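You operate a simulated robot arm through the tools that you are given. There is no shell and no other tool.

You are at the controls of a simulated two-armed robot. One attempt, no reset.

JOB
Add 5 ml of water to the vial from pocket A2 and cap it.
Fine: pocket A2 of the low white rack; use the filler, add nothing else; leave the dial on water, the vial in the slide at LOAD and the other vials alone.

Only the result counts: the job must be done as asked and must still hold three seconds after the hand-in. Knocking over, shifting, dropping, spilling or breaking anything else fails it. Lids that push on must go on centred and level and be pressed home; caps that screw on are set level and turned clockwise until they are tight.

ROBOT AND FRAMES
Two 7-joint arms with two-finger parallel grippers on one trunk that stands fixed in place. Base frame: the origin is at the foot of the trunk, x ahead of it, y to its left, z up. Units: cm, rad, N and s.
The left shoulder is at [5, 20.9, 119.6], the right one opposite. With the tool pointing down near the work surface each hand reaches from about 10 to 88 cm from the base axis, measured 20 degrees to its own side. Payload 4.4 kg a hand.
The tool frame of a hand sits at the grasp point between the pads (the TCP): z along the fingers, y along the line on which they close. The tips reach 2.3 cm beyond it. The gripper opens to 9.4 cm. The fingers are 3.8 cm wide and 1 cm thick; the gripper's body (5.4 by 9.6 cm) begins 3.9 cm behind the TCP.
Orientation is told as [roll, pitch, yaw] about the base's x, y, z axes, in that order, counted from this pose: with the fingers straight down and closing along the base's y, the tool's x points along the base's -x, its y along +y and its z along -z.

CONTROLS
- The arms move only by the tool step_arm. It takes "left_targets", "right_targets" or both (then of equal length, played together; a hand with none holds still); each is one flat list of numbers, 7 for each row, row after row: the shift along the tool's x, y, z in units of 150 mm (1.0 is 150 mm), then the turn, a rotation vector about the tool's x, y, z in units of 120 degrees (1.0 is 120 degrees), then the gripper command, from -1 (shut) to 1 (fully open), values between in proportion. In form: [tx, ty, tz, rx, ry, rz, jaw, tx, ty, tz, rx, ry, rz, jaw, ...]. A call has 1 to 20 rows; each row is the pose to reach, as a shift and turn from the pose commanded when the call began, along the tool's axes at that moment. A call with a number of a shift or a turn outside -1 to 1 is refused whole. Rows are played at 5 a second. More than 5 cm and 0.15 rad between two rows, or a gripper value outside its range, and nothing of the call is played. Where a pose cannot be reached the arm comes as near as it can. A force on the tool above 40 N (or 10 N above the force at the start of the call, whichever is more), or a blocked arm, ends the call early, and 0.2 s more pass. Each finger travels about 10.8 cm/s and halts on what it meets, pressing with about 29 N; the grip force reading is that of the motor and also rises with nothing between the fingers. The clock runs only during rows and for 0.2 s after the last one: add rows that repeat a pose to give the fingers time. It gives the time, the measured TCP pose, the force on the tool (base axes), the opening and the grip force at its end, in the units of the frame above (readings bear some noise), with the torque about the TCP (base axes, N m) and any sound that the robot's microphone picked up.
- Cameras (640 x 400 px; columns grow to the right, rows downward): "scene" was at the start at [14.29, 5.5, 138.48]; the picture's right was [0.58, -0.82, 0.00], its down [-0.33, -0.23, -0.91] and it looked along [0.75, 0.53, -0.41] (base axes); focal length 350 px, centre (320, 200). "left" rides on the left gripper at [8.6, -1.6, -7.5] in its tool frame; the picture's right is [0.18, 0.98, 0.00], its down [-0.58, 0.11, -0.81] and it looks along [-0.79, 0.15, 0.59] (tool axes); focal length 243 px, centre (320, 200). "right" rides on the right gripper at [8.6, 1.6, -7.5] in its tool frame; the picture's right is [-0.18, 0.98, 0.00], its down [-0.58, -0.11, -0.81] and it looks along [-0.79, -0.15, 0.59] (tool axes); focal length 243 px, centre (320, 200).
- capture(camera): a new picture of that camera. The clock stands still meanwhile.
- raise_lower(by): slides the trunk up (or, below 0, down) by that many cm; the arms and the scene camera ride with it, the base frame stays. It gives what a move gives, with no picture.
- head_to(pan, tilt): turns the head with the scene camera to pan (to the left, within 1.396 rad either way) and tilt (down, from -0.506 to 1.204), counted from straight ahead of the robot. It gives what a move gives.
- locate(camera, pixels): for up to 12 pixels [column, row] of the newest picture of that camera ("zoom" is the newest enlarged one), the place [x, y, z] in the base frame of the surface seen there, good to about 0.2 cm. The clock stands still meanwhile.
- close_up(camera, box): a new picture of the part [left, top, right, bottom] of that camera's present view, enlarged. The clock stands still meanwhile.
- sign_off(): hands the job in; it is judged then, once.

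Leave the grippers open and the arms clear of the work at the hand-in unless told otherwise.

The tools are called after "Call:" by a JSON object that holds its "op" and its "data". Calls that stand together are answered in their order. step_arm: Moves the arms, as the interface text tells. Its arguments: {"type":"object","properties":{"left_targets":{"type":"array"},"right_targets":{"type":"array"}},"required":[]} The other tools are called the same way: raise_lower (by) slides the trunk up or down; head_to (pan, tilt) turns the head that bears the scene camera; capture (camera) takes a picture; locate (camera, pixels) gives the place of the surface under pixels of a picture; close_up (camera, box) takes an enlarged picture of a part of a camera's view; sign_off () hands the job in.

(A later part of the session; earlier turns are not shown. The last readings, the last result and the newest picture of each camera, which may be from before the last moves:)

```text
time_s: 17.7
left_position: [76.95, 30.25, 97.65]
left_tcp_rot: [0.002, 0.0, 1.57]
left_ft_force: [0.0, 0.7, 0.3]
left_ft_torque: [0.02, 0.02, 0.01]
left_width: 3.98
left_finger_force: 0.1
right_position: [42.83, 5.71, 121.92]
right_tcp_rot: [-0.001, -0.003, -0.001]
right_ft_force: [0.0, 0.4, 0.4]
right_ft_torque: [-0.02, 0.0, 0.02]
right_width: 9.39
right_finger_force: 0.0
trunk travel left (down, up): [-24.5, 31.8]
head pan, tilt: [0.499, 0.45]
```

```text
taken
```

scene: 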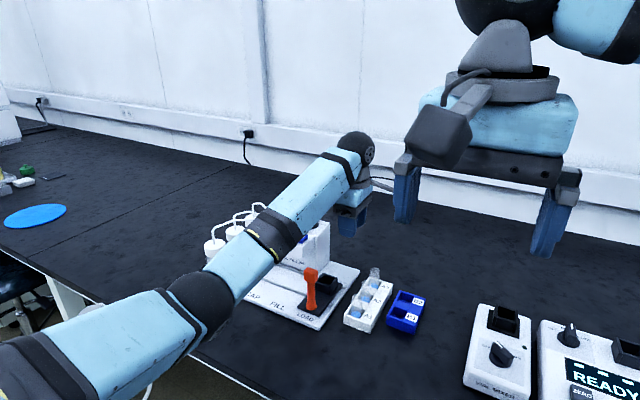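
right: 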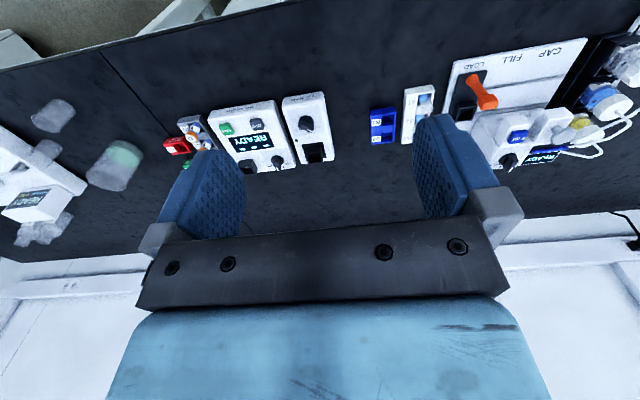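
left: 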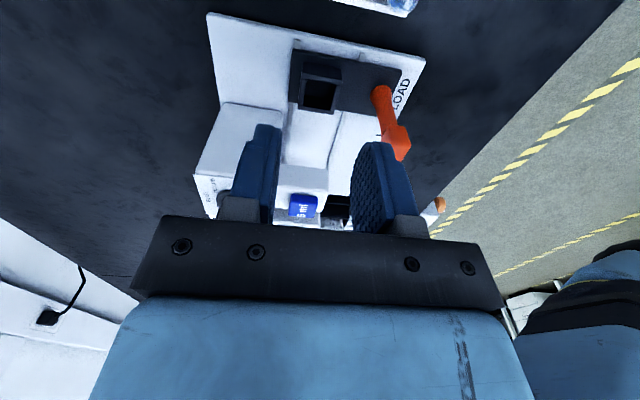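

The hand is at (77,30.3,97.6). I'll shift over A2 and come down to z≈90, then look between the fingers.

Call:
{"op": "step_arm", "data": {"left_targets": [0.143, 0, 0.1, 0, 0, 0, -0.15, 0.287, -0.005, 0.3, 0, 0, 0, -0.15, 0.287, -0.005, 0.5, 0, 0, 0, -0.15, 0.287, -0.005, 0.5, 0, 0, 0, -0.15]}}

Call:
{"op": "capture", "data": {"camera": "left"}}

Call:
{"op": "close_up", "data": {"camera": "scene", "box": [310, 180, 438, 350]}}

```text
time_s: 18.7
left_position: [77.08, 25.8, 90.02]
left_tcp_rot: [-0.001, 0.0, 1.57]
left_ft_force: [0.0, -0.2, 0.1]
left_ft_torque: [0.0, 0.0, 0.03]
left_width: 4.01
left_finger_force: 0.1
right_position: [42.92, 5.65, 122.09]
right_tcp_rot: [0.001, 0.001, 0.001]
right_ft_force: [0.8, 1.1, -0.1]
right_ft_torque: [0.01, 0.0, 0.0]
right_width: 9.37
right_finger_force: 0.1
trunk travel left (down, up): [-24.5, 31.8]
head pan, tilt: [0.499, 0.45]
```

```text
taken
```

left: 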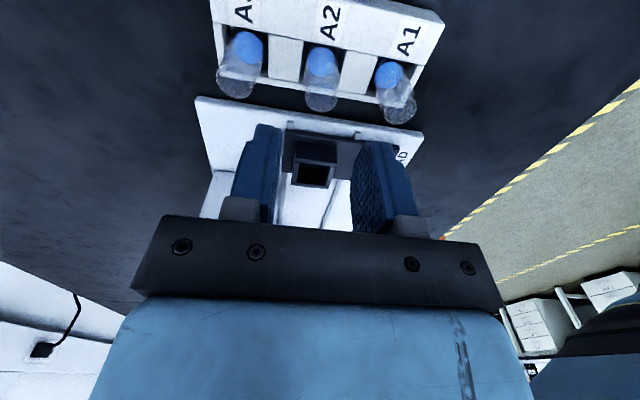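

```text
2.35 times, centred on (374, 265) of scene
```

zoom: 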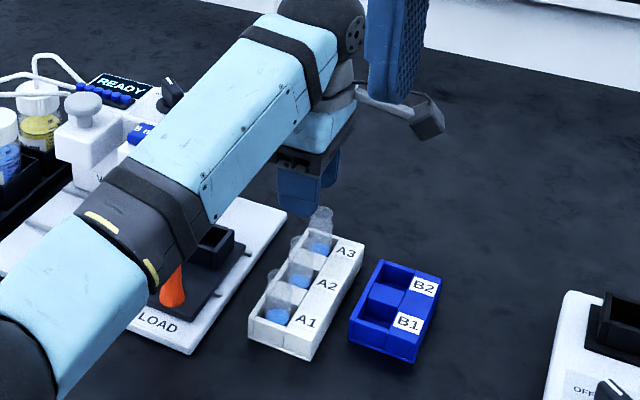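

The A2 vial is centred between the fingers at column ~320. I'll check the forearm's clearance over the lever and zoom on the vials.

Call:
{"op": "locate", "data": {"camera": "zoom", "pixels": [[150, 270], [130, 230], [180, 205], [230, 180], [270, 130], [170, 290], [100, 320], [60, 385], [300, 165], [300, 200], [425, 120], [330, 130]]}}

Call:
{"op": "close_up", "data": {"camera": "left", "box": [208, 0, 448, 150]}}

```text
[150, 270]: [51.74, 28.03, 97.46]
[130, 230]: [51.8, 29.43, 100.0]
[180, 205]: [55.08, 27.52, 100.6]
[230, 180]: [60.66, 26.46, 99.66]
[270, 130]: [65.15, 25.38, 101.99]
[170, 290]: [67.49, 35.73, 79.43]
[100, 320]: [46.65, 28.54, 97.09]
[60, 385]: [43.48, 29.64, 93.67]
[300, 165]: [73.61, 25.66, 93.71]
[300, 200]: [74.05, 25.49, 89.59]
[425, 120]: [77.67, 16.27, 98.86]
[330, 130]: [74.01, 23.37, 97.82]
```

```text
2.67 times, centred on (328, 75) of left
```

zoom: 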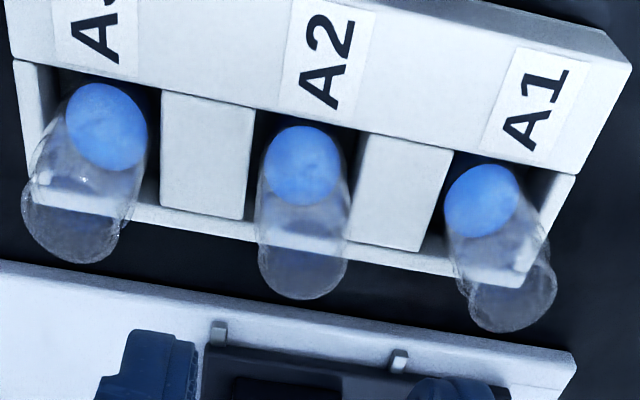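

The forearm slopes down toward the elbow, and in the slide it would be close over the lever. I'll raise the trunk 8 cm more so the elbow stays higher, then come back down over A2.

Call:
{"op": "raise_lower", "data": {"by": 8}}

Call:
{"op": "step_arm", "data": {"left_targets": [-0.003, 0.004, 0.2, 0, 0, 0, -0.15, -0.006, 0.008, 0.4, 0, 0, 0, -0.15, -0.01, 0.008, 0.6, 0, 0, 0, -0.15, -0.01, 0.008, 0.8, 0, 0, 0, -0.15, -0.01, 0.008, 0.8, 0, 0, 0, -0.15]}}

Call:
{"op": "capture", "data": {"camera": "left"}}

Call:
{"op": "capture", "data": {"camera": "scene"}}

```text
time_s: 19.9
left_position: [77.27, 25.94, 97.87]
left_tcp_rot: [0.002, 0.0, 1.572]
left_ft_force: [0.9, 1.2, 0.7]
left_ft_torque: [0.02, -0.01, -0.01]
left_width: 4.01
left_finger_force: 0.0
right_position: [42.91, 5.62, 129.88]
right_tcp_rot: [-0.001, 0.0, 0.0]
right_ft_force: [0.8, 0.7, -0.6]
right_ft_torque: [0.02, 0.01, 0.01]
right_width: 9.41
right_finger_force: 0.0
trunk travel left (down, up): [-32.5, 23.8]
head pan, tilt: [0.499, 0.45]
```

```text
time_s: 21.1
left_position: [77.01, 25.97, 85.74]
left_tcp_rot: [0.001, 0.0, 1.571]
left_ft_force: [0.6, -0.7, -1.0]
left_ft_torque: [-0.02, -0.01, -0.02]
left_width: 3.99
left_finger_force: 0.0
right_position: [42.82, 5.69, 130.04]
right_tcp_rot: [-0.001, -0.001, 0.0]
right_ft_force: [-1.1, 0.0, -0.4]
right_ft_torque: [0.01, 0.05, 0.0]
right_width: 9.41
right_finger_force: 0.0
trunk travel left (down, up): [-32.5, 23.8]
head pan, tilt: [0.499, 0.45]
```

```text
taken
```

left: 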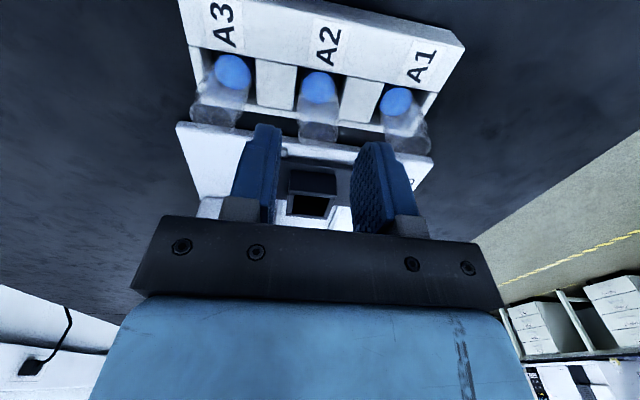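

```text
taken
```

scene: 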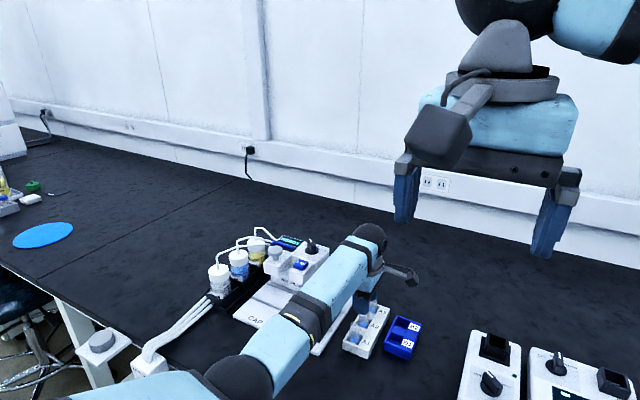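

A2's rim is centred between the fingers. I'm coming down to z≈81.2, so the tips are just above the rack's top (78.3), still open at 4 cm.

Call:
{"op": "step_arm", "data": {"left_targets": [0, 0, 0.1, 0, 0, 0, -0.15, 0, 0, 0.2, 0, 0, 0, -0.15, 0, 0, 0.303, 0, 0, 0, -0.15, 0, 0, 0.303, 0, 0, 0, -0.15]}}

Call:
{"op": "close_up", "data": {"camera": "left", "box": [180, 50, 460, 230]}}

Call:
{"op": "close_up", "data": {"camera": "scene", "box": [310, 260, 438, 370]}}

```text
time_s: 22.1
left_position: [76.86, 25.9, 81.24]
left_tcp_rot: [0.0, -0.001, 1.572]
left_ft_force: [-0.4, 0.8, -0.3]
left_ft_torque: [0.0, 0.01, 0.0]
left_width: 3.98
left_finger_force: 0.1
right_position: [42.97, 5.71, 129.98]
right_tcp_rot: [0.001, -0.001, 0.0]
right_ft_force: [-0.7, 0.4, 0.3]
right_ft_torque: [-0.04, -0.01, 0.01]
right_width: 9.39
right_finger_force: 0.1
trunk travel left (down, up): [-32.5, 23.8]
head pan, tilt: [0.499, 0.45]
```

```text
2.22 times, centred on (320, 140) of left
```

zoom: 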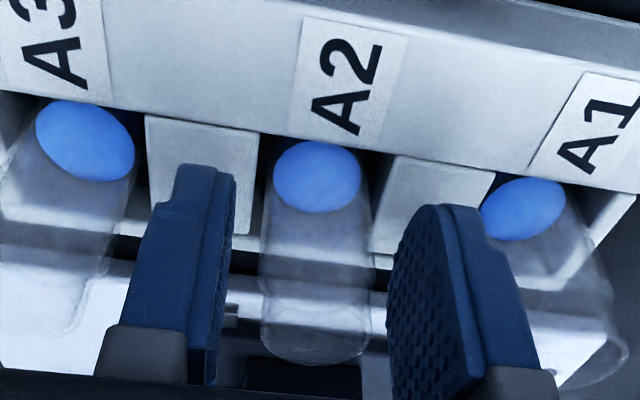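

```text
3.64 times, centred on (374, 315) of scene
```

zoom: 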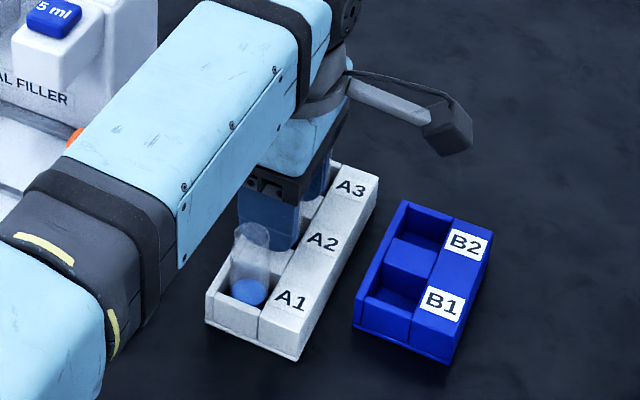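

The vial sits centred between the pads (rim at z≈82.6). Closing gently, then lifting 6 cm.

Call:
{"op": "step_arm", "data": {"left_targets": [0, 0, 0, 0, 0, 0, -0.35, 0, 0, 0, 0, 0, 0, -0.5, 0, 0, 0, 0, 0, 0, -0.6, 0, 0, 0, 0, 0, 0, -1, 0, 0, 0, 0, 0, 0, -1, 0, 0, 0, 0, 0, 0, -1]}}

Call:
{"op": "close_up", "data": {"camera": "left", "box": [180, 50, 460, 230]}}

```text
time_s: 23.5
left_position: [76.85, 25.98, 81.27]
left_tcp_rot: [0.001, 0.0, 1.571]
left_ft_force: [1.0, 0.9, -0.9]
left_ft_torque: [-0.01, 0.0, 0.02]
left_width: 2.46
left_finger_force: 28.3
right_position: [42.88, 5.59, 129.92]
right_tcp_rot: [-0.001, 0.001, -0.001]
right_ft_force: [0.2, 0.3, -0.6]
right_ft_torque: [0.0, 0.0, -0.01]
right_width: 9.39
right_finger_force: 0.1
trunk travel left (down, up): [-32.5, 23.8]
head pan, tilt: [0.499, 0.45]
```

```text
2.22 times, centred on (320, 140) of left
```

zoom: 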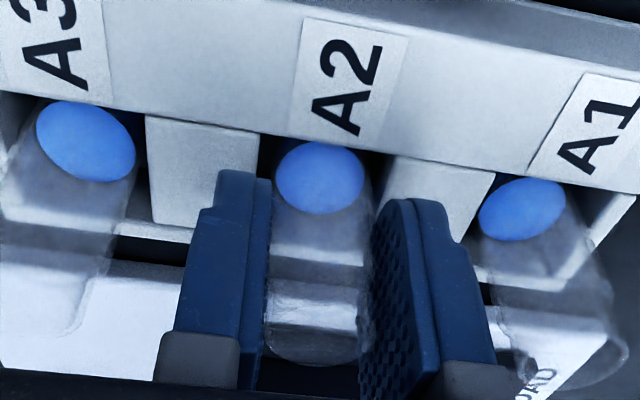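

It's held at 2.46 cm width. I'm lifting straight up 9 cm.

Call:
{"op": "step_arm", "data": {"left_targets": [0, 0, -0.1, 0, 0, 0, -1, 0, 0, -0.25, 0, 0, 0, -1, 0, 0, -0.42, 0, 0, 0, -1, 0, 0, -0.6, 0, 0, 0, -1, 0, 0, -0.6, 0, 0, 0, -1]}}

Call:
{"op": "capture", "data": {"camera": "left"}}

Call:
{"op": "capture", "data": {"camera": "scene"}}

```text
time_s: 24.7
left_position: [76.8, 26.04, 90.24]
left_tcp_rot: [-0.001, 0.001, 1.572]
left_ft_force: [0.4, -1.1, -0.7]
left_ft_torque: [-0.02, -0.03, 0.02]
left_width: 2.46
left_finger_force: 28.8
right_position: [42.95, 5.64, 130.02]
right_tcp_rot: [0.0, 0.0, 0.0]
right_ft_force: [0.8, -0.6, 0.5]
right_ft_torque: [-0.04, 0.04, -0.01]
right_width: 9.41
right_finger_force: 0.1
trunk travel left (down, up): [-32.5, 23.8]
head pan, tilt: [0.499, 0.45]
```

```text
taken
```

left: 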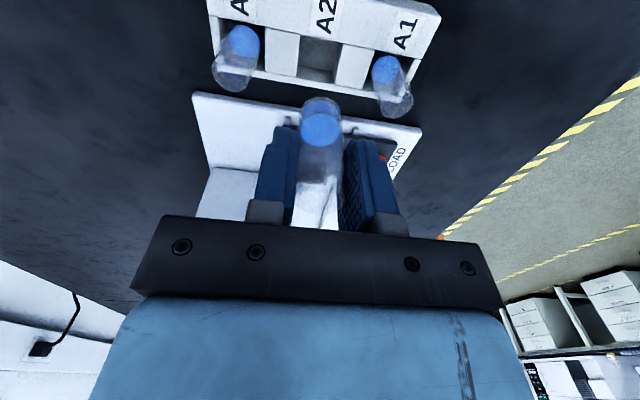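

```text
taken
```

scene: 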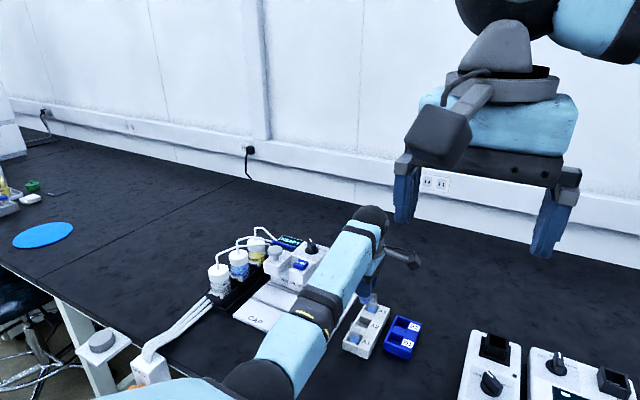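

The vial is held upright and the A2 pocket is empty. I'll move half way toward the slide and measure the slide's pocket accurately before going over it.

Call:
{"op": "step_arm", "data": {"left_targets": [-0.1, 0.035, -0.05, 0, 0, 0, -1, -0.2, 0.07, -0.1, 0, 0, 0, -1, -0.2, 0.07, -0.1, 0, 0, 0, -1]}}

Call:
{"op": "close_up", "data": {"camera": "left", "box": [200, 70, 440, 220]}}

```text
time_s: 25.5
left_position: [75.91, 28.94, 91.86]
left_tcp_rot: [-0.001, 0.0, 1.571]
left_ft_force: [0.5, -0.6, -0.4]
left_ft_torque: [0.01, 0.0, 0.0]
left_width: 2.45
left_finger_force: 29.0
right_position: [42.93, 5.61, 130.02]
right_tcp_rot: [0.001, 0.001, -0.001]
right_ft_force: [0.5, 0.1, -0.5]
right_ft_torque: [-0.01, 0.01, -0.01]
right_width: 9.39
right_finger_force: 0.1
trunk travel left (down, up): [-32.5, 23.8]
head pan, tilt: [0.499, 0.45]
```

```text
2.67 times, centred on (320, 145) of left
```

zoom: 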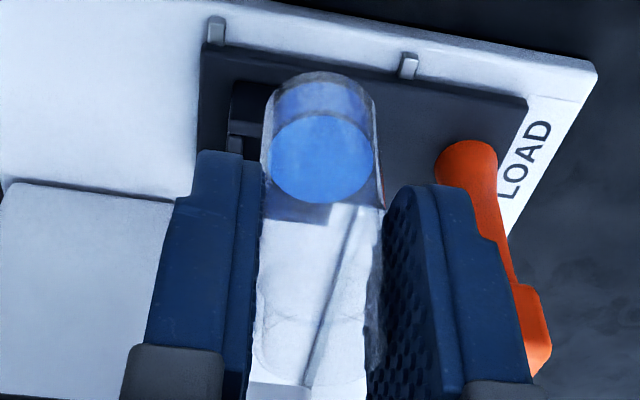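

The held vial hides the pocket. I'll move the hand aside (to x≈68, y≈24, z≈97) so the camera sees the pocket clear of the fingers.

Call:
{"op": "step_arm", "data": {"left_targets": [0.08, 0.13, -0.08, 0, 0, 0, -1, 0.16, 0.27, -0.16, 0, 0, 0, -1, 0.25, 0.4, -0.25, 0, 0, 0, -1, 0.33, 0.53, -0.33, 0, 0, 0, -1, 0.33, 0.53, -0.33, 0, 0, 0, -1]}}

Call:
{"op": "capture", "data": {"camera": "left"}}

```text
time_s: 26.9
left_position: [68.35, 27.98, 96.96]
left_tcp_rot: [-0.003, -0.047, 1.612]
left_ft_force: [0.2, 0.0, 0.2]
left_ft_torque: [-0.04, -0.02, -0.01]
left_width: 2.43
left_finger_force: 29.0
right_position: [42.84, 5.68, 130.06]
right_tcp_rot: [-0.001, 0.0, 0.0]
right_ft_force: [0.2, -0.2, 0.2]
right_ft_torque: [-0.05, -0.02, -0.01]
right_width: 9.41
right_finger_force: 0.1
trunk travel left (down, up): [-32.5, 23.8]
head pan, tilt: [0.499, 0.45]
stopped in row 5 (left hand): the arm was blocked; the commanded pose is now the measured one
```

```text
taken
```

left: 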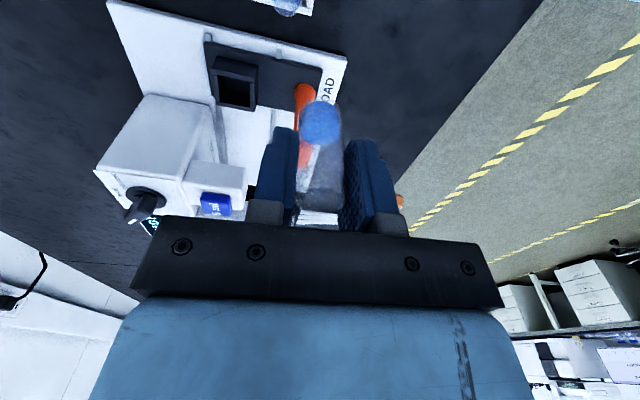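

The arm reached a limit there (a slight tilt of 0.05 rad), harmless and in free air. The pocket is in plain view at (235,85); I'll enlarge and measure it.

Call:
{"op": "close_up", "data": {"camera": "left", "box": [190, 30, 286, 120]}}

Call:
{"op": "capture", "data": {"camera": "scene"}}

```text
4.44 times, centred on (238, 75) of left
```

zoom: 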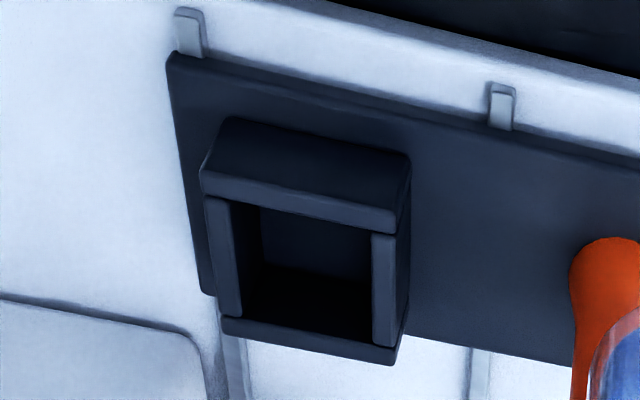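

```text
taken
```

scene: 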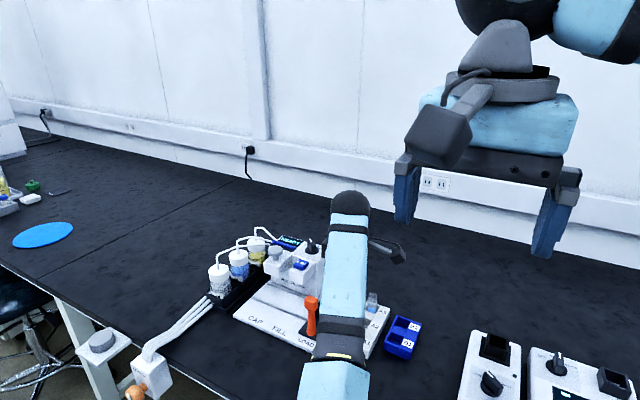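

I'll locate the tops of the four pocket walls and the outer corners.

Call:
{"op": "locate", "data": {"camera": "zoom", "pixels": [[222, 230], [230, 285], [384, 260], [384, 320], [250, 198], [350, 218], [260, 335], [350, 350], [225, 260], [384, 290], [300, 205], [305, 343]]}}

Call:
{"op": "locate", "data": {"camera": "zoom", "pixels": [[206, 188], [405, 222], [395, 355], [226, 322], [240, 205], [240, 310], [372, 240], [372, 335], [300, 222], [300, 325], [320, 260], [310, 300]]}}

```text
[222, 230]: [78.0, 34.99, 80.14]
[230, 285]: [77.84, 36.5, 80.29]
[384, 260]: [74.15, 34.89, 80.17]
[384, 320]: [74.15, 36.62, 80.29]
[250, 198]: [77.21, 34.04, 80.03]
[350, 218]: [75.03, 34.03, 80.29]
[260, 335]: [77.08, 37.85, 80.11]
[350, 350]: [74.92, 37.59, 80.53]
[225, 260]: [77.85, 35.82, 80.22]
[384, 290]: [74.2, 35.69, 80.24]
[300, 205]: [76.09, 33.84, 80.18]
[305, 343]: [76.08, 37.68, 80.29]
```

```text
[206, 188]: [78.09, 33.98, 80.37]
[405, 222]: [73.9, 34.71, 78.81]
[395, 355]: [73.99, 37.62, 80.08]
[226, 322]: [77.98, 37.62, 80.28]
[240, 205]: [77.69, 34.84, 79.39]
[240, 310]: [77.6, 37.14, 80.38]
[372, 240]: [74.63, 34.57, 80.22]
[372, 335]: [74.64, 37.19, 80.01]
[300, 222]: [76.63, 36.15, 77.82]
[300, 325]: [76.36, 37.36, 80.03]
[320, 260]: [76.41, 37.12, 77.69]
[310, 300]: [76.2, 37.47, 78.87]
```

The pocket centre is at about (75.95,35.87), the opening ~3 cm, the wall top z≈80.2 and the floor ≈77.75. I'll move back out over free space and straighten the hand.

Call:
{"op": "step_arm", "data": {"left_targets": [-0.02, -0.17, 0.0, 0, 0.0075, 0.0065, -1, -0.045, -0.34, 0.0, 0, 0.015, 0.013, -1, -0.067, -0.507, 0.0, 0, 0.0224, 0.0196, -1, -0.067, -0.507, 0.0, 0, 0.0224, 0.0196, -1]}}

```text
time_s: 27.9
left_position: [75.69, 28.74, 96.64]
left_tcp_rot: [0.0, 0.005, 1.568]
left_ft_force: [0.3, 0.2, -1.3]
left_ft_torque: [0.0, 0.04, 0.02]
left_width: 2.46
left_finger_force: 28.6
right_position: [42.96, 5.76, 129.93]
right_tcp_rot: [0.0, 0.001, 0.0]
right_ft_force: [-0.2, -0.1, 0.1]
right_ft_torque: [-0.01, -0.01, 0.04]
right_width: 9.4
right_finger_force: 0.1
trunk travel left (down, up): [-32.5, 23.8]
head pan, tilt: [0.499, 0.45]
```

Orientation is straight now. I'm moving over the slide pocket at z≈92 (vial bottom ≈86.3).

Call:
{"op": "step_arm", "data": {"left_targets": [-0.16, -0.006, 0.1, 0, 0, 0, -1, -0.32, -0.012, 0.2, 0, -0.002, -0.001, -1, -0.475, -0.017, 0.307, 0, -0.0024, -0.0014, -1, -0.475, -0.017, 0.307, 0, -0.0024, -0.0014, -1, -0.475, -0.017, 0.307, 0, -0.0024, -0.0014, -1]}}

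Call:
{"op": "close_up", "data": {"camera": "left", "box": [200, 50, 440, 210]}}

Call:
{"op": "capture", "data": {"camera": "scene"}}

```text
time_s: 29.1
left_position: [75.89, 35.89, 92.1]
left_tcp_rot: [-0.001, -0.001, 1.571]
left_ft_force: [0.3, -1.0, -0.5]
left_ft_torque: [0.0, 0.03, -0.02]
left_width: 2.43
left_finger_force: 29.1
right_position: [42.9, 5.69, 129.79]
right_tcp_rot: [0.0, 0.0, -0.001]
right_ft_force: [0.4, 0.0, 0.2]
right_ft_torque: [-0.03, -0.03, -0.05]
right_width: 9.41
right_finger_force: 0.1
trunk travel left (down, up): [-32.5, 23.8]
head pan, tilt: [0.499, 0.45]
```

```text
2.50 times, centred on (320, 130) of left
```

zoom: 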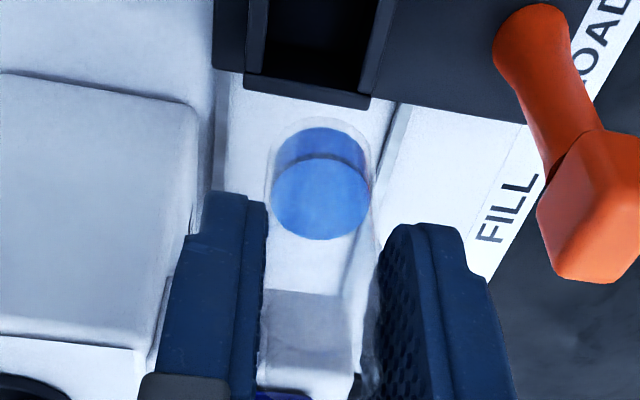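

```text
taken
```

scene: 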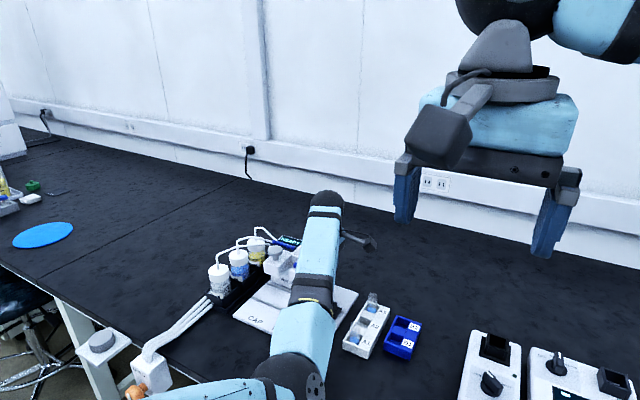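

In the wrist view, the pocket is centred on column ~318 against the tool axis at 320, so alignment is good. I'll check the forearm's height over the lever before going down.

Call:
{"op": "locate", "data": {"camera": "scene", "pixels": [[315, 260], [305, 295], [300, 330], [290, 365], [320, 230], [280, 320], [295, 305], [285, 295]]}}

```text
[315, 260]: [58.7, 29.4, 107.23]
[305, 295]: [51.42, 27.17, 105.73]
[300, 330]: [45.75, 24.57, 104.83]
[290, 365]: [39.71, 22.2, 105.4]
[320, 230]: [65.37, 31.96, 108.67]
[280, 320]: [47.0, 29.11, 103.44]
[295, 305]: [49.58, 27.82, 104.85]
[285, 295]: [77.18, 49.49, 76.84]
```

The forearm keeps about 2–3 cm over the lever. I'm going down to z≈84.5, so the vial bottom just enters the pocket (bottom ≈79).

Call:
{"op": "step_arm", "data": {"left_targets": [0, 0, 0.15, 0, 0, 0, -1, 0, 0, 0.3, 0, 0, 0, -1, 0, 0, 0.4, 0, 0, 0, -1, 0, 0, 0.45, 0, 0, 0, -1, 0, 0, 0.5, 0, 0, 0, -1, 0, 0, 0.5, 0, 0, 0, -1]}}

Call:
{"op": "close_up", "data": {"camera": "left", "box": [200, 50, 440, 210]}}

Call:
{"op": "close_up", "data": {"camera": "scene", "box": [250, 200, 410, 340]}}

```text
time_s: 30.5
left_position: [76.02, 35.81, 84.66]
left_tcp_rot: [-0.001, -0.003, 1.569]
left_ft_force: [0.1, -0.3, -0.4]
left_ft_torque: [-0.02, -0.02, 0.03]
left_width: 2.42
left_finger_force: 29.1
right_position: [42.88, 5.61, 130.05]
right_tcp_rot: [0.001, 0.002, 0.0]
right_ft_force: [-1.5, 0.0, 0.0]
right_ft_torque: [-0.02, -0.02, 0.0]
right_width: 9.38
right_finger_force: 0.0
trunk travel left (down, up): [-32.5, 23.8]
head pan, tilt: [0.499, 0.45]
```

```text
2.50 times, centred on (320, 130) of left
```

zoom: 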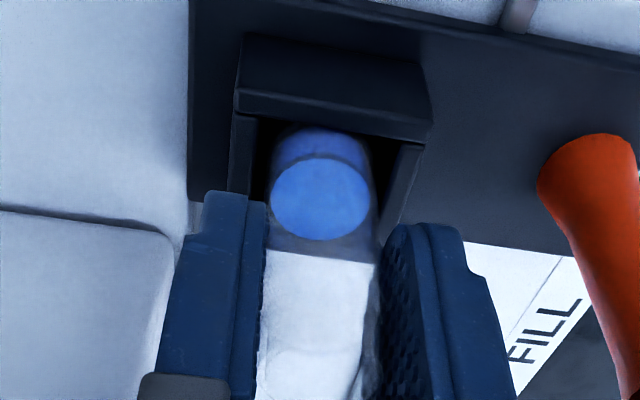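

```text
2.86 times, centred on (330, 270) of scene
```

zoom: 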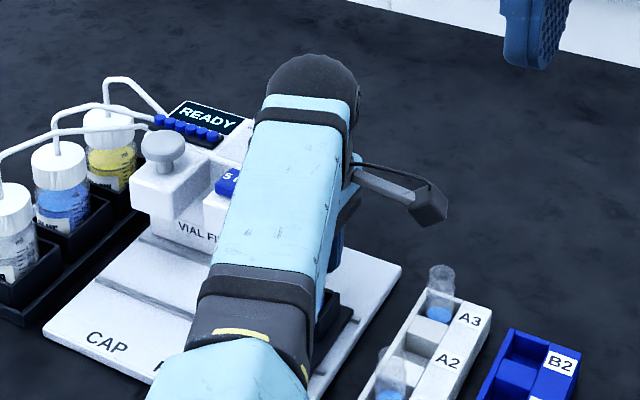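

The bottom is entering the opening. The gap on the right looks larger than on the left, so I shift 0.15 cm toward -x and continue down slowly to about 83.4.

Call:
{"op": "step_arm", "data": {"left_targets": [0, 0.01, 0.0, 0, 0, 0, -1, 0, 0.01, 0.03, 0, 0, 0, -1, 0, 0.01, 0.055, 0, 0, 0, -1, 0, 0.01, 0.075, 0, 0, 0, -1, 0, 0.01, 0.075, 0, 0, 0, -1]}}

Call:
{"op": "close_up", "data": {"camera": "left", "box": [200, 50, 440, 210]}}

```text
time_s: 31.7
left_position: [75.9, 35.84, 83.58]
left_tcp_rot: [0.002, -0.005, 1.57]
left_ft_force: [-0.6, 0.1, -0.2]
left_ft_torque: [0.03, 0.02, 0.01]
left_width: 2.45
left_finger_force: 29.4
right_position: [42.84, 5.69, 130.05]
right_tcp_rot: [0.001, 0.0, 0.0]
right_ft_force: [-0.6, 0.0, -0.2]
right_ft_torque: [0.03, -0.02, 0.0]
right_width: 9.38
right_finger_force: 0.1
trunk travel left (down, up): [-32.5, 23.8]
head pan, tilt: [0.499, 0.45]
```

```text
2.50 times, centred on (320, 130) of left
```

zoom: 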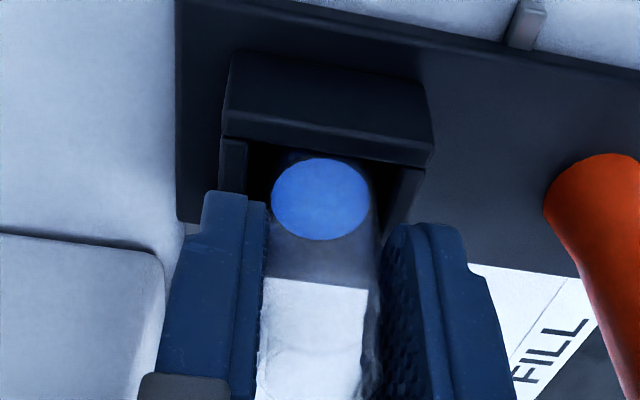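

Well centred now, with no contact yet. I'm going down another 0.4 cm slowly and watching the force.

Call:
{"op": "step_arm", "data": {"left_targets": [0, 0.002, 0.007, 0, 0, 0, -1, 0, 0.002, 0.014, 0, 0, 0, -1, 0, 0.002, 0.02, 0, 0, 0, -1, 0, 0.002, 0.027, 0, 0, 0, -1, 0, 0.002, 0.027, 0, 0, 0, -1]}}

```text
time_s: 32.9
left_position: [75.88, 36.03, 83.22]
left_tcp_rot: [-0.001, -0.006, 1.568]
left_ft_force: [-0.9, -0.1, 0.5]
left_ft_torque: [-0.01, 0.02, 0.0]
left_width: 2.43
left_finger_force: 29.2
right_position: [42.78, 5.69, 129.99]
right_tcp_rot: [0.0, 0.0, 0.001]
right_ft_force: [0.3, -0.3, 0.2]
right_ft_torque: [-0.05, -0.01, 0.0]
right_width: 9.38
right_finger_force: 0.0
trunk travel left (down, up): [-32.5, 23.8]
head pan, tilt: [0.499, 0.45]
```

No contact yet at z≈83.2; another 0.3 cm.

Call:
{"op": "step_arm", "data": {"left_targets": [0, 0, 0.007, 0, 0, 0, -1, 0, 0, 0.014, 0, 0, 0, -1, 0, 0, 0.02, 0, 0, 0, -1, 0, 0, 0.02, 0, 0, 0, -1]}}

Call:
{"op": "close_up", "data": {"camera": "left", "box": [200, 50, 440, 210]}}

```text
time_s: 33.9
left_position: [75.84, 35.94, 83.0]
left_tcp_rot: [-0.002, -0.002, 1.57]
left_ft_force: [-0.2, -0.8, 6.3]
left_ft_torque: [-0.04, 0.05, 0.01]
left_width: 2.45
left_finger_force: 29.1
right_position: [42.8, 5.56, 130.0]
right_tcp_rot: [-0.001, 0.001, 0.0]
right_ft_force: [-0.3, 0.4, 0.2]
right_ft_torque: [0.0, 0.01, 0.01]
right_width: 9.4
right_finger_force: 0.0
trunk travel left (down, up): [-32.5, 23.8]
head pan, tilt: [0.499, 0.45]
```

```text
2.50 times, centred on (320, 130) of left
```

zoom: 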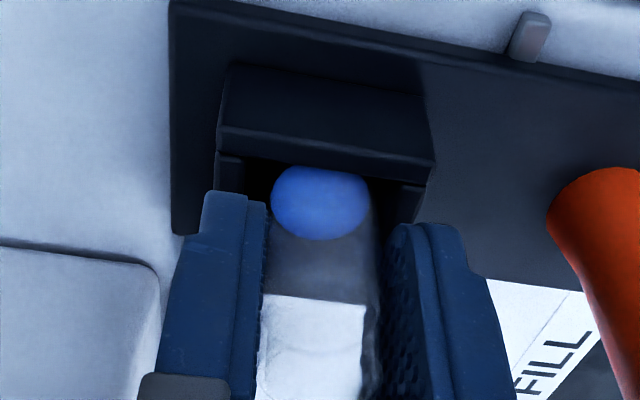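

Upward force of 6 N: the vial is standing on the pocket's floor. I'll open slowly to 4 cm and lift.

Call:
{"op": "step_arm", "data": {"left_targets": [0, 0, -0.006, 0, 0, 0, -0.8, 0, 0, -0.006, 0, 0, 0, -0.4, 0, 0, -0.006, 0, 0, 0, -0.15, 0, 0, -0.006, 0, 0, 0, -0.15, 0, 0, -0.1, 0, 0, 0, -0.15, 0, 0, -0.3, 0, 0, 0, -0.15, 0, 0, -0.55, 0, 0, 0, -0.15, 0, 0, -0.8, 0, 0, 0, -0.15]}}

Call:
{"op": "capture", "data": {"camera": "left"}}

Call:
{"op": "capture", "data": {"camera": "scene"}}

```text
time_s: 35.7
left_position: [75.84, 35.99, 94.77]
left_tcp_rot: [0.001, -0.004, 1.569]
left_ft_force: [0.3, -0.9, -0.2]
left_ft_torque: [0.01, 0.0, -0.02]
left_width: 3.96
left_finger_force: 0.1
right_position: [42.89, 5.63, 130.0]
right_tcp_rot: [0.0, 0.002, 0.0]
right_ft_force: [-0.6, 0.2, -0.3]
right_ft_torque: [0.0, -0.02, 0.03]
right_width: 9.41
right_finger_force: 0.1
trunk travel left (down, up): [-32.5, 23.8]
head pan, tilt: [0.499, 0.45]
```

```text
taken
```

left: 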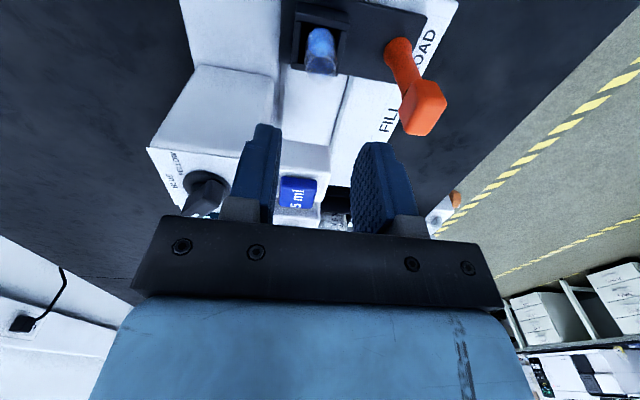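

```text
taken
```

scene: 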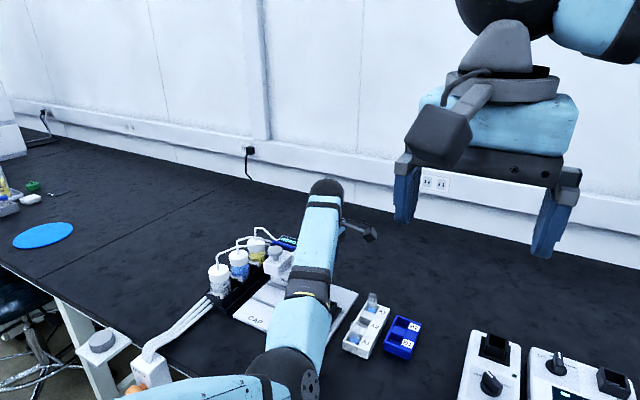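

The vial stands in the slide pocket and A2 is empty. Next comes the orange lever at (67.8,35.5), top z≈88.9. I'll rise to z≈101 and turn back to yaw 0 so that I can grip the lever along y.

Call:
{"op": "step_arm", "data": {"left_targets": [0, 0, -0.2, 0, 0, 0, -0.15, 0, 0, -0.42, 0, 0, 0, -0.15, 0, 0, -0.42, 0, 0, 0.065, -0.15, 0, 0, -0.42, 0, 0, 0.13, -0.15, 0, 0, -0.42, 0, 0, 0.195, -0.15, 0, 0, -0.42, 0, 0, 0.26, -0.15, 0, 0, -0.42, 0, 0, 0.325, -0.15, 0, 0, -0.42, 0, 0, 0.39, -0.15, 0, 0, -0.42, 0, 0, 0.455, -0.15, 0, 0, -0.42, 0, 0, 0.52, -0.15, 0, 0, -0.42, 0, 0, 0.585, -0.15, 0, 0, -0.42, 0, 0, 0.65, -0.15, 0, 0, -0.42, 0, 0, 0.705, -0.15, 0, 0, -0.42, 0, 0, 0.75, -0.15, 0, 0, -0.42, 0, 0, 0.75, -0.15]}}

Call:
{"op": "capture", "data": {"camera": "left"}}

```text
time_s: 38.9
left_position: [75.97, 35.81, 101.19]
left_tcp_rot: [0.004, 0.002, -0.001]
left_ft_force: [-0.4, 0.6, -0.2]
left_ft_torque: [-0.02, 0.0, 0.01]
left_width: 4.01
left_finger_force: 0.0
right_position: [42.98, 5.79, 129.97]
right_tcp_rot: [0.001, -0.001, 0.0]
right_ft_force: [0.2, 0.6, 0.0]
right_ft_torque: [-0.02, 0.02, -0.01]
right_width: 9.4
right_finger_force: 0.1
trunk travel left (down, up): [-32.5, 23.8]
head pan, tilt: [0.499, 0.45]
```

```text
taken
```

left: 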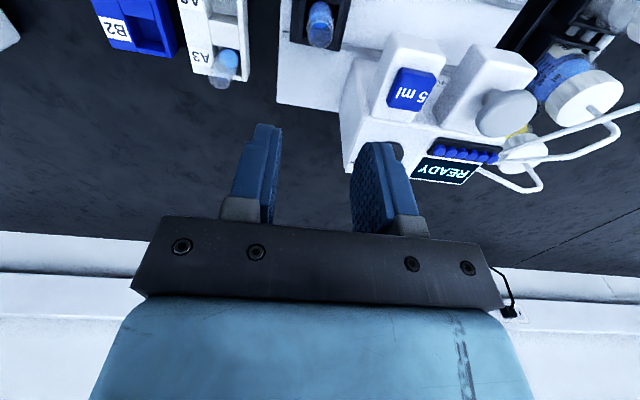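

Now I move back to x≈62 so the camera sees the lever, vial and filler front.

Call:
{"op": "step_arm", "data": {"left_targets": [0.25, 0, 0.0, -0.001, 0, 0, -0.15, 0.5, 0, 0.0, -0.002, 0, 0, -0.15, 0.75, 0, 0.05, -0.002, 0, 0, -0.15, 0.93, 0, 0.1, -0.002, 0, 0, -0.15, 0.93, 0, 0.1, -0.002, 0, 0, -0.15]}}

Call:
{"op": "capture", "data": {"camera": "left"}}

Call:
{"op": "capture", "data": {"camera": "scene"}}

```text
time_s: 40.1
left_position: [63.12, 38.39, 100.24]
left_tcp_rot: [0.027, -0.019, 0.024]
left_ft_force: [-0.5, -0.4, -0.5]
left_ft_torque: [0.0, 0.02, 0.02]
left_width: 4.0
left_finger_force: 0.0
left hand out of reach, approached as far as the arm can: row 4, 5
right_position: [42.88, 5.58, 129.98]
right_tcp_rot: [0.0, 0.001, 0.001]
right_ft_force: [0.0, -0.9, 0.6]
right_ft_torque: [0.0, 0.0, -0.02]
right_width: 9.39
right_finger_force: 0.1
trunk travel left (down, up): [-32.5, 23.8]
head pan, tilt: [0.499, 0.45]
```

```text
taken
```

left: 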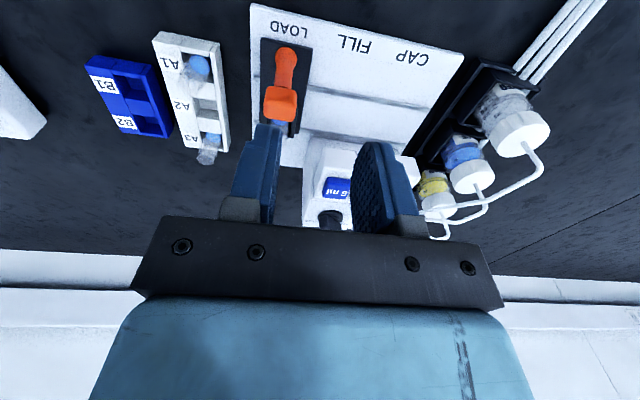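

```text
taken
```

scene: 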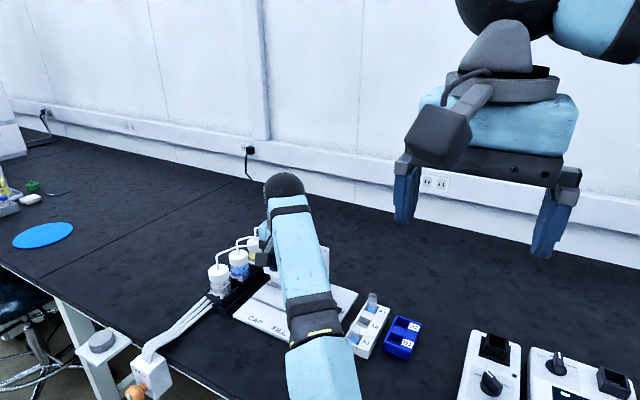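

The arm can't come back that far in this configuration (it stopped at (63.1,38.4)). I'll test what the commanded pose counts from with a small forward move of 4.5 cm.

Call:
{"op": "step_arm", "data": {"left_targets": [-0.15, 0, 0, 0, 0, 0, -0.15, -0.3, 0, 0, 0, 0, 0, -0.15, -0.3, 0, 0, 0, 0, 0, -0.15]}}

```text
time_s: 40.9
left_position: [67.41, 36.56, 98.84]
left_tcp_rot: [0.007, 0.002, -0.003]
left_ft_force: [0.1, -0.2, 0.6]
left_ft_torque: [0.0, 0.02, 0.01]
left_width: 3.99
left_finger_force: 0.1
right_position: [42.9, 5.61, 130.06]
right_tcp_rot: [0.0, 0.0, 0.0]
right_ft_force: [0.0, -0.7, -0.1]
right_ft_torque: [0.02, -0.01, -0.02]
right_width: 9.41
right_finger_force: 0.1
trunk travel left (down, up): [-32.5, 23.8]
head pan, tilt: [0.499, 0.45]
```

I'll hold the pose a moment and read again.

Call:
{"op": "step_arm", "data": {"left_targets": [0, 0, 0, 0, 0, 0, -0.15, 0, 0, 0, 0, 0, 0, -0.15, 0, 0, 0, 0, 0, 0, -0.15]}}

Call:
{"op": "capture", "data": {"camera": "left"}}

```text
time_s: 41.7
left_position: [67.42, 36.71, 99.09]
left_tcp_rot: [0.007, -0.002, -0.001]
left_ft_force: [0.5, -0.3, -0.1]
left_ft_torque: [0.0, 0.04, 0.03]
left_width: 4.02
left_finger_force: 0.1
right_position: [42.9, 5.64, 130.0]
right_tcp_rot: [0.0, 0.0, 0.0]
right_ft_force: [1.0, 0.2, 0.5]
right_ft_torque: [-0.01, 0.03, -0.03]
right_width: 9.39
right_finger_force: 0.0
trunk travel left (down, up): [-32.5, 23.8]
head pan, tilt: [0.499, 0.45]
```

```text
taken
```

left: 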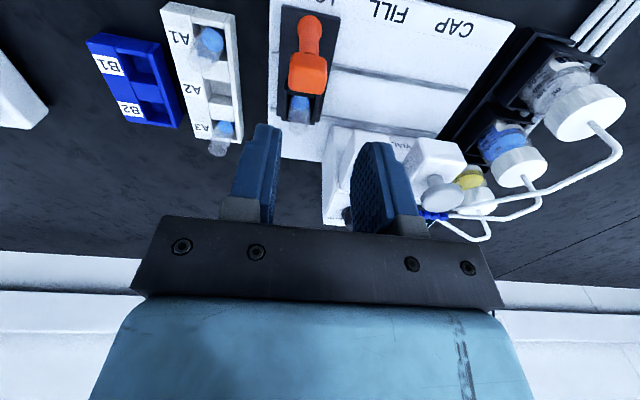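

The hand is steady at (67.4,36.7,99.1). Let me measure the lever's head from here.

Call:
{"op": "close_up", "data": {"camera": "left", "box": [250, 0, 378, 130]}}

Call:
{"op": "locate", "data": {"camera": "left", "pixels": [[308, 75], [293, 75], [325, 75], [308, 60], [308, 90], [292, 90], [326, 90], [310, 30], [300, 55], [322, 55], [299, 100], [290, 110]]}}

```text
3.08 times, centred on (314, 65) of left
```

zoom: 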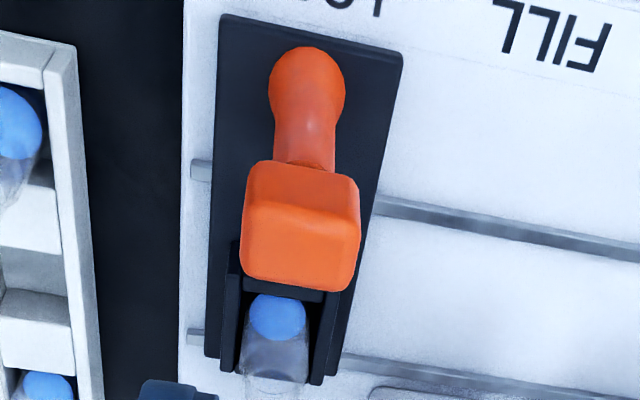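

```text
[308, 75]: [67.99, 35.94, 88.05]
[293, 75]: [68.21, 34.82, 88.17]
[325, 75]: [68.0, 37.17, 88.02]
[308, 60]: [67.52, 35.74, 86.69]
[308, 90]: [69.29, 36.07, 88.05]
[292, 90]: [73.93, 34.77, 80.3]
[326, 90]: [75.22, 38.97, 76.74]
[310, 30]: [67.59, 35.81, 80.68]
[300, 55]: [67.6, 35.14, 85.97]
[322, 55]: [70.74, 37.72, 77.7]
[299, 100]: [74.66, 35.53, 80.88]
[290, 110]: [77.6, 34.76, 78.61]
```

The lever's head spans y 34.7–37.3, x 67.5–69.4, with its top at z≈88.1. I'll open to 5.5 cm, go over it at (68.5,35.95) and down to z≈91 first.

Call:
{"op": "step_arm", "data": {"left_targets": [-0.073, -0.051, 0.05, 0.001, 0, 0, 0.17, -0.073, -0.051, 0.25, 0.0033, 0, 0, 0.17, -0.073, -0.051, 0.45, 0.0033, 0, 0, 0.17, -0.073, -0.051, 0.54, 0.0033, 0, 0, 0.17, -0.073, -0.051, 0.54, 0.0033, 0, 0, 0.17]}}

Call:
{"op": "close_up", "data": {"camera": "left", "box": [200, 50, 440, 210]}}

Call:
{"op": "capture", "data": {"camera": "scene"}}

```text
time_s: 42.9
left_position: [68.3, 36.04, 90.77]
left_tcp_rot: [-0.001, 0.001, -0.003]
left_ft_force: [0.3, -0.7, 0.0]
left_ft_torque: [-0.03, 0.0, 0.0]
left_width: 5.51
left_finger_force: 0.0
right_position: [42.92, 5.67, 130.06]
right_tcp_rot: [-0.001, 0.0, 0.0]
right_ft_force: [-0.2, 0.4, -0.7]
right_ft_torque: [0.0, 0.01, -0.03]
right_width: 9.41
right_finger_force: 0.0
trunk travel left (down, up): [-32.5, 23.8]
head pan, tilt: [0.499, 0.45]
```

```text
2.50 times, centred on (320, 130) of left
```

zoom: 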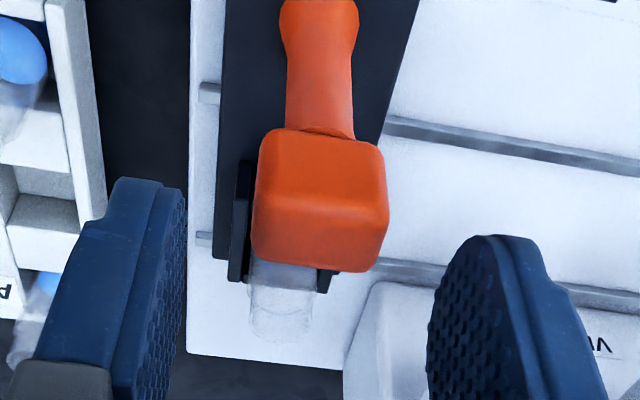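

```text
taken
```

scene: 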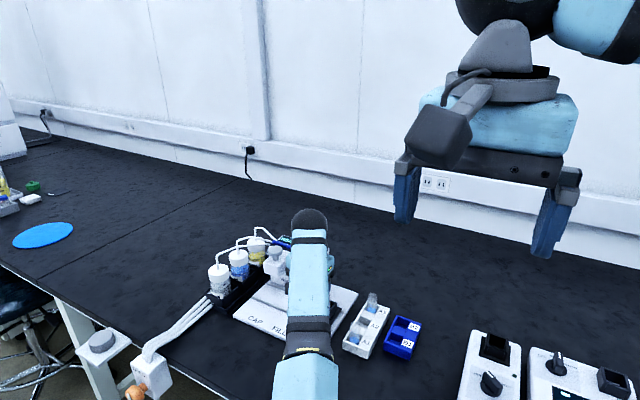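

The lever sits between the fingers. I'm going down 3.8 cm and closing on its head.

Call:
{"op": "step_arm", "data": {"left_targets": [-0.01, -0.003, 0.12, 0, 0, 0, 0.17, -0.01, -0.003, 0.25, 0, 0, 0, 0.17, -0.01, -0.003, 0.25, 0, 0, 0, -0.2, -0.01, -0.003, 0.25, 0, 0, 0, -0.45, -0.01, -0.003, 0.25, 0, 0, 0, -0.6, -0.01, -0.003, 0.25, 0, 0, 0, -0.6]}}

Call:
{"op": "close_up", "data": {"camera": "left", "box": [200, 50, 440, 210]}}

```text
time_s: 44.3
left_position: [68.45, 35.93, 86.83]
left_tcp_rot: [0.001, -0.001, -0.001]
left_ft_force: [0.6, 9.3, -0.5]
left_ft_torque: [0.17, -0.29, 0.2]
left_width: 2.99
left_finger_force: 44.7
right_position: [42.81, 5.79, 130.0]
right_tcp_rot: [-0.001, 0.001, -0.001]
right_ft_force: [0.6, -0.2, -0.2]
right_ft_torque: [0.0, 0.01, 0.04]
right_width: 9.4
right_finger_force: 0.0
trunk travel left (down, up): [-32.5, 23.8]
head pan, tilt: [0.499, 0.45]
```

```text
2.50 times, centred on (320, 130) of left
```

zoom: 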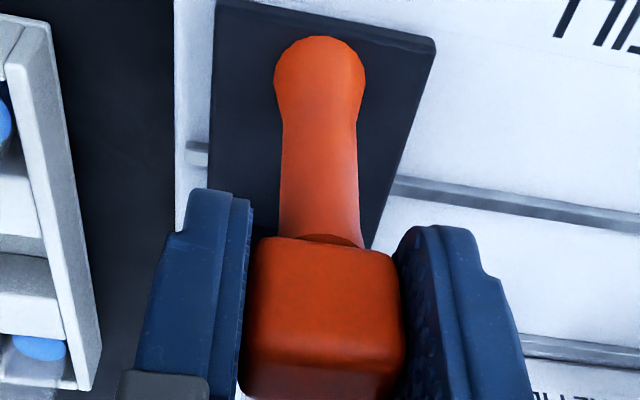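

The lever is gripped (3.0 cm). Now I push it slowly along +y toward FILL, about 7.2 cm, watching force and sounds.

Call:
{"op": "step_arm", "data": {"left_targets": [0, 0.04, 0, 0, 0, 0, -0.6, 0, 0.08, 0, 0, 0, 0, -0.6, 0, 0.12, 0, 0, 0, 0, -0.6, 0, 0.16, 0, 0, 0, 0, -0.6, 0, 0.2, 0, 0, 0, 0, -0.6, 0, 0.24, 0, 0, 0, 0, -0.6, 0, 0.28, 0, 0, 0, 0, -0.6, 0, 0.32, 0, 0, 0, 0, -0.6, 0, 0.36, 0, 0, 0, 0, -0.6, 0, 0.4, 0, 0, 0, 0, -0.6, 0, 0.44, 0, 0, 0, 0, -0.6, 0, 0.48, 0, 0, 0, 0, -0.6, 0, 0.48, 0, 0, 0, 0, -0.6]}}

Call:
{"op": "capture", "data": {"camera": "left"}}

Call:
{"op": "capture", "data": {"camera": "scene"}}

```text
time_s: 45.8
left_position: [68.46, 39.67, 86.95]
left_tcp_rot: [0.0, 0.008, 0.0]
left_ft_force: [-10.4, 0.5, -3.0]
left_ft_torque: [0.22, -1.37, -0.3]
left_width: 2.98
left_finger_force: 44.9
right_position: [42.86, 5.73, 130.15]
right_tcp_rot: [0.001, 0.001, -0.001]
right_ft_force: [0.8, 0.3, 0.0]
right_ft_torque: [-0.04, 0.0, -0.03]
right_width: 9.4
right_finger_force: 0.0
trunk travel left (down, up): [-32.5, 23.8]
head pan, tilt: [0.499, 0.45]
stopped in row 7 (left hand): the force on the tool passed its limit at 42 N (the readings are from after the stop); the commanded pose is now the measured one
```

```text
taken
```

left: 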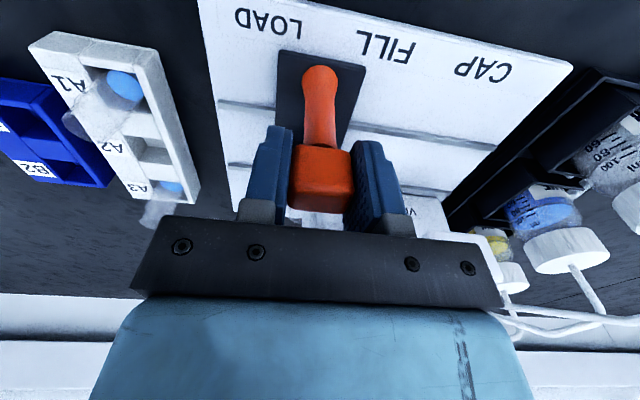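

```text
taken
```

scene: 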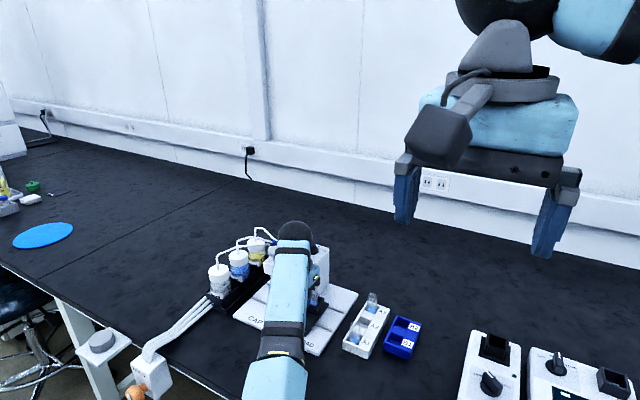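

The slide moved 3.7 cm, then force rose to 42 N and the move stopped. I need to see whether something touches; I'll look closely at the vial and the filler head.

Call:
{"op": "close_up", "data": {"camera": "left", "box": [200, 0, 440, 240]}}

Call:
{"op": "close_up", "data": {"camera": "scene", "box": [225, 215, 385, 365]}}

```text
1.67 times, centred on (320, 120) of left
```

zoom: 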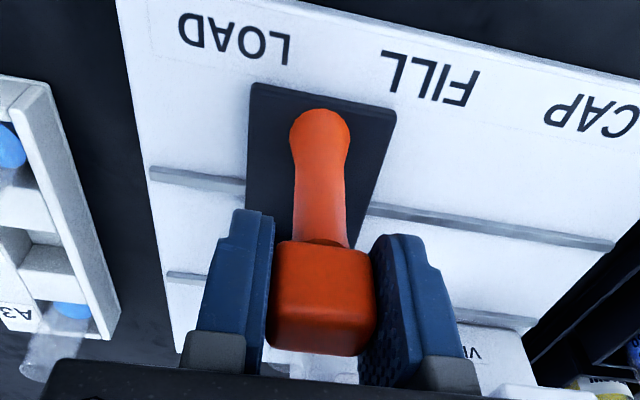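

```text
2.67 times, centred on (305, 290) of scene
```

zoom: 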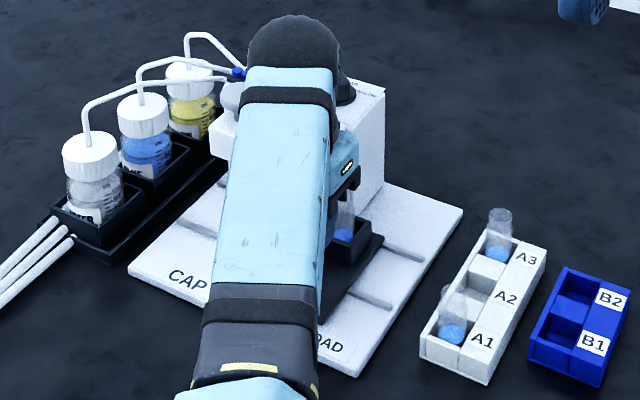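

Nothing is seen touching, and the vial stands upright in its pocket. It may simply be drag from the speed. I'll try again much slower (0.2 cm per row) over 1.2 cm and read the force.

Call:
{"op": "step_arm", "data": {"left_targets": [0, 0.013, 0, 0, 0, 0, -0.6, 0, 0.026, 0, 0, 0, 0, -0.6, 0, 0.04, 0, 0, 0, 0, -0.6, 0, 0.053, 0, 0, 0, 0, -0.6, 0, 0.066, 0, 0, 0, 0, -0.6, 0, 0.08, 0, 0, 0, 0, -0.6]}}

```text
time_s: 47.2
left_position: [68.37, 40.96, 86.96]
left_tcp_rot: [0.001, 0.007, 0.002]
left_ft_force: [-8.8, 0.4, 2.7]
left_ft_torque: [-0.22, 0.3, -0.42]
left_width: 2.99
left_finger_force: 44.9
right_position: [42.77, 5.76, 130.1]
right_tcp_rot: [0.001, -0.001, -0.001]
right_ft_force: [0.0, -0.2, 1.0]
right_ft_torque: [0.0, -0.01, 0.03]
right_width: 9.38
right_finger_force: 0.1
trunk travel left (down, up): [-32.5, 23.8]
head pan, tilt: [0.499, 0.45]
```

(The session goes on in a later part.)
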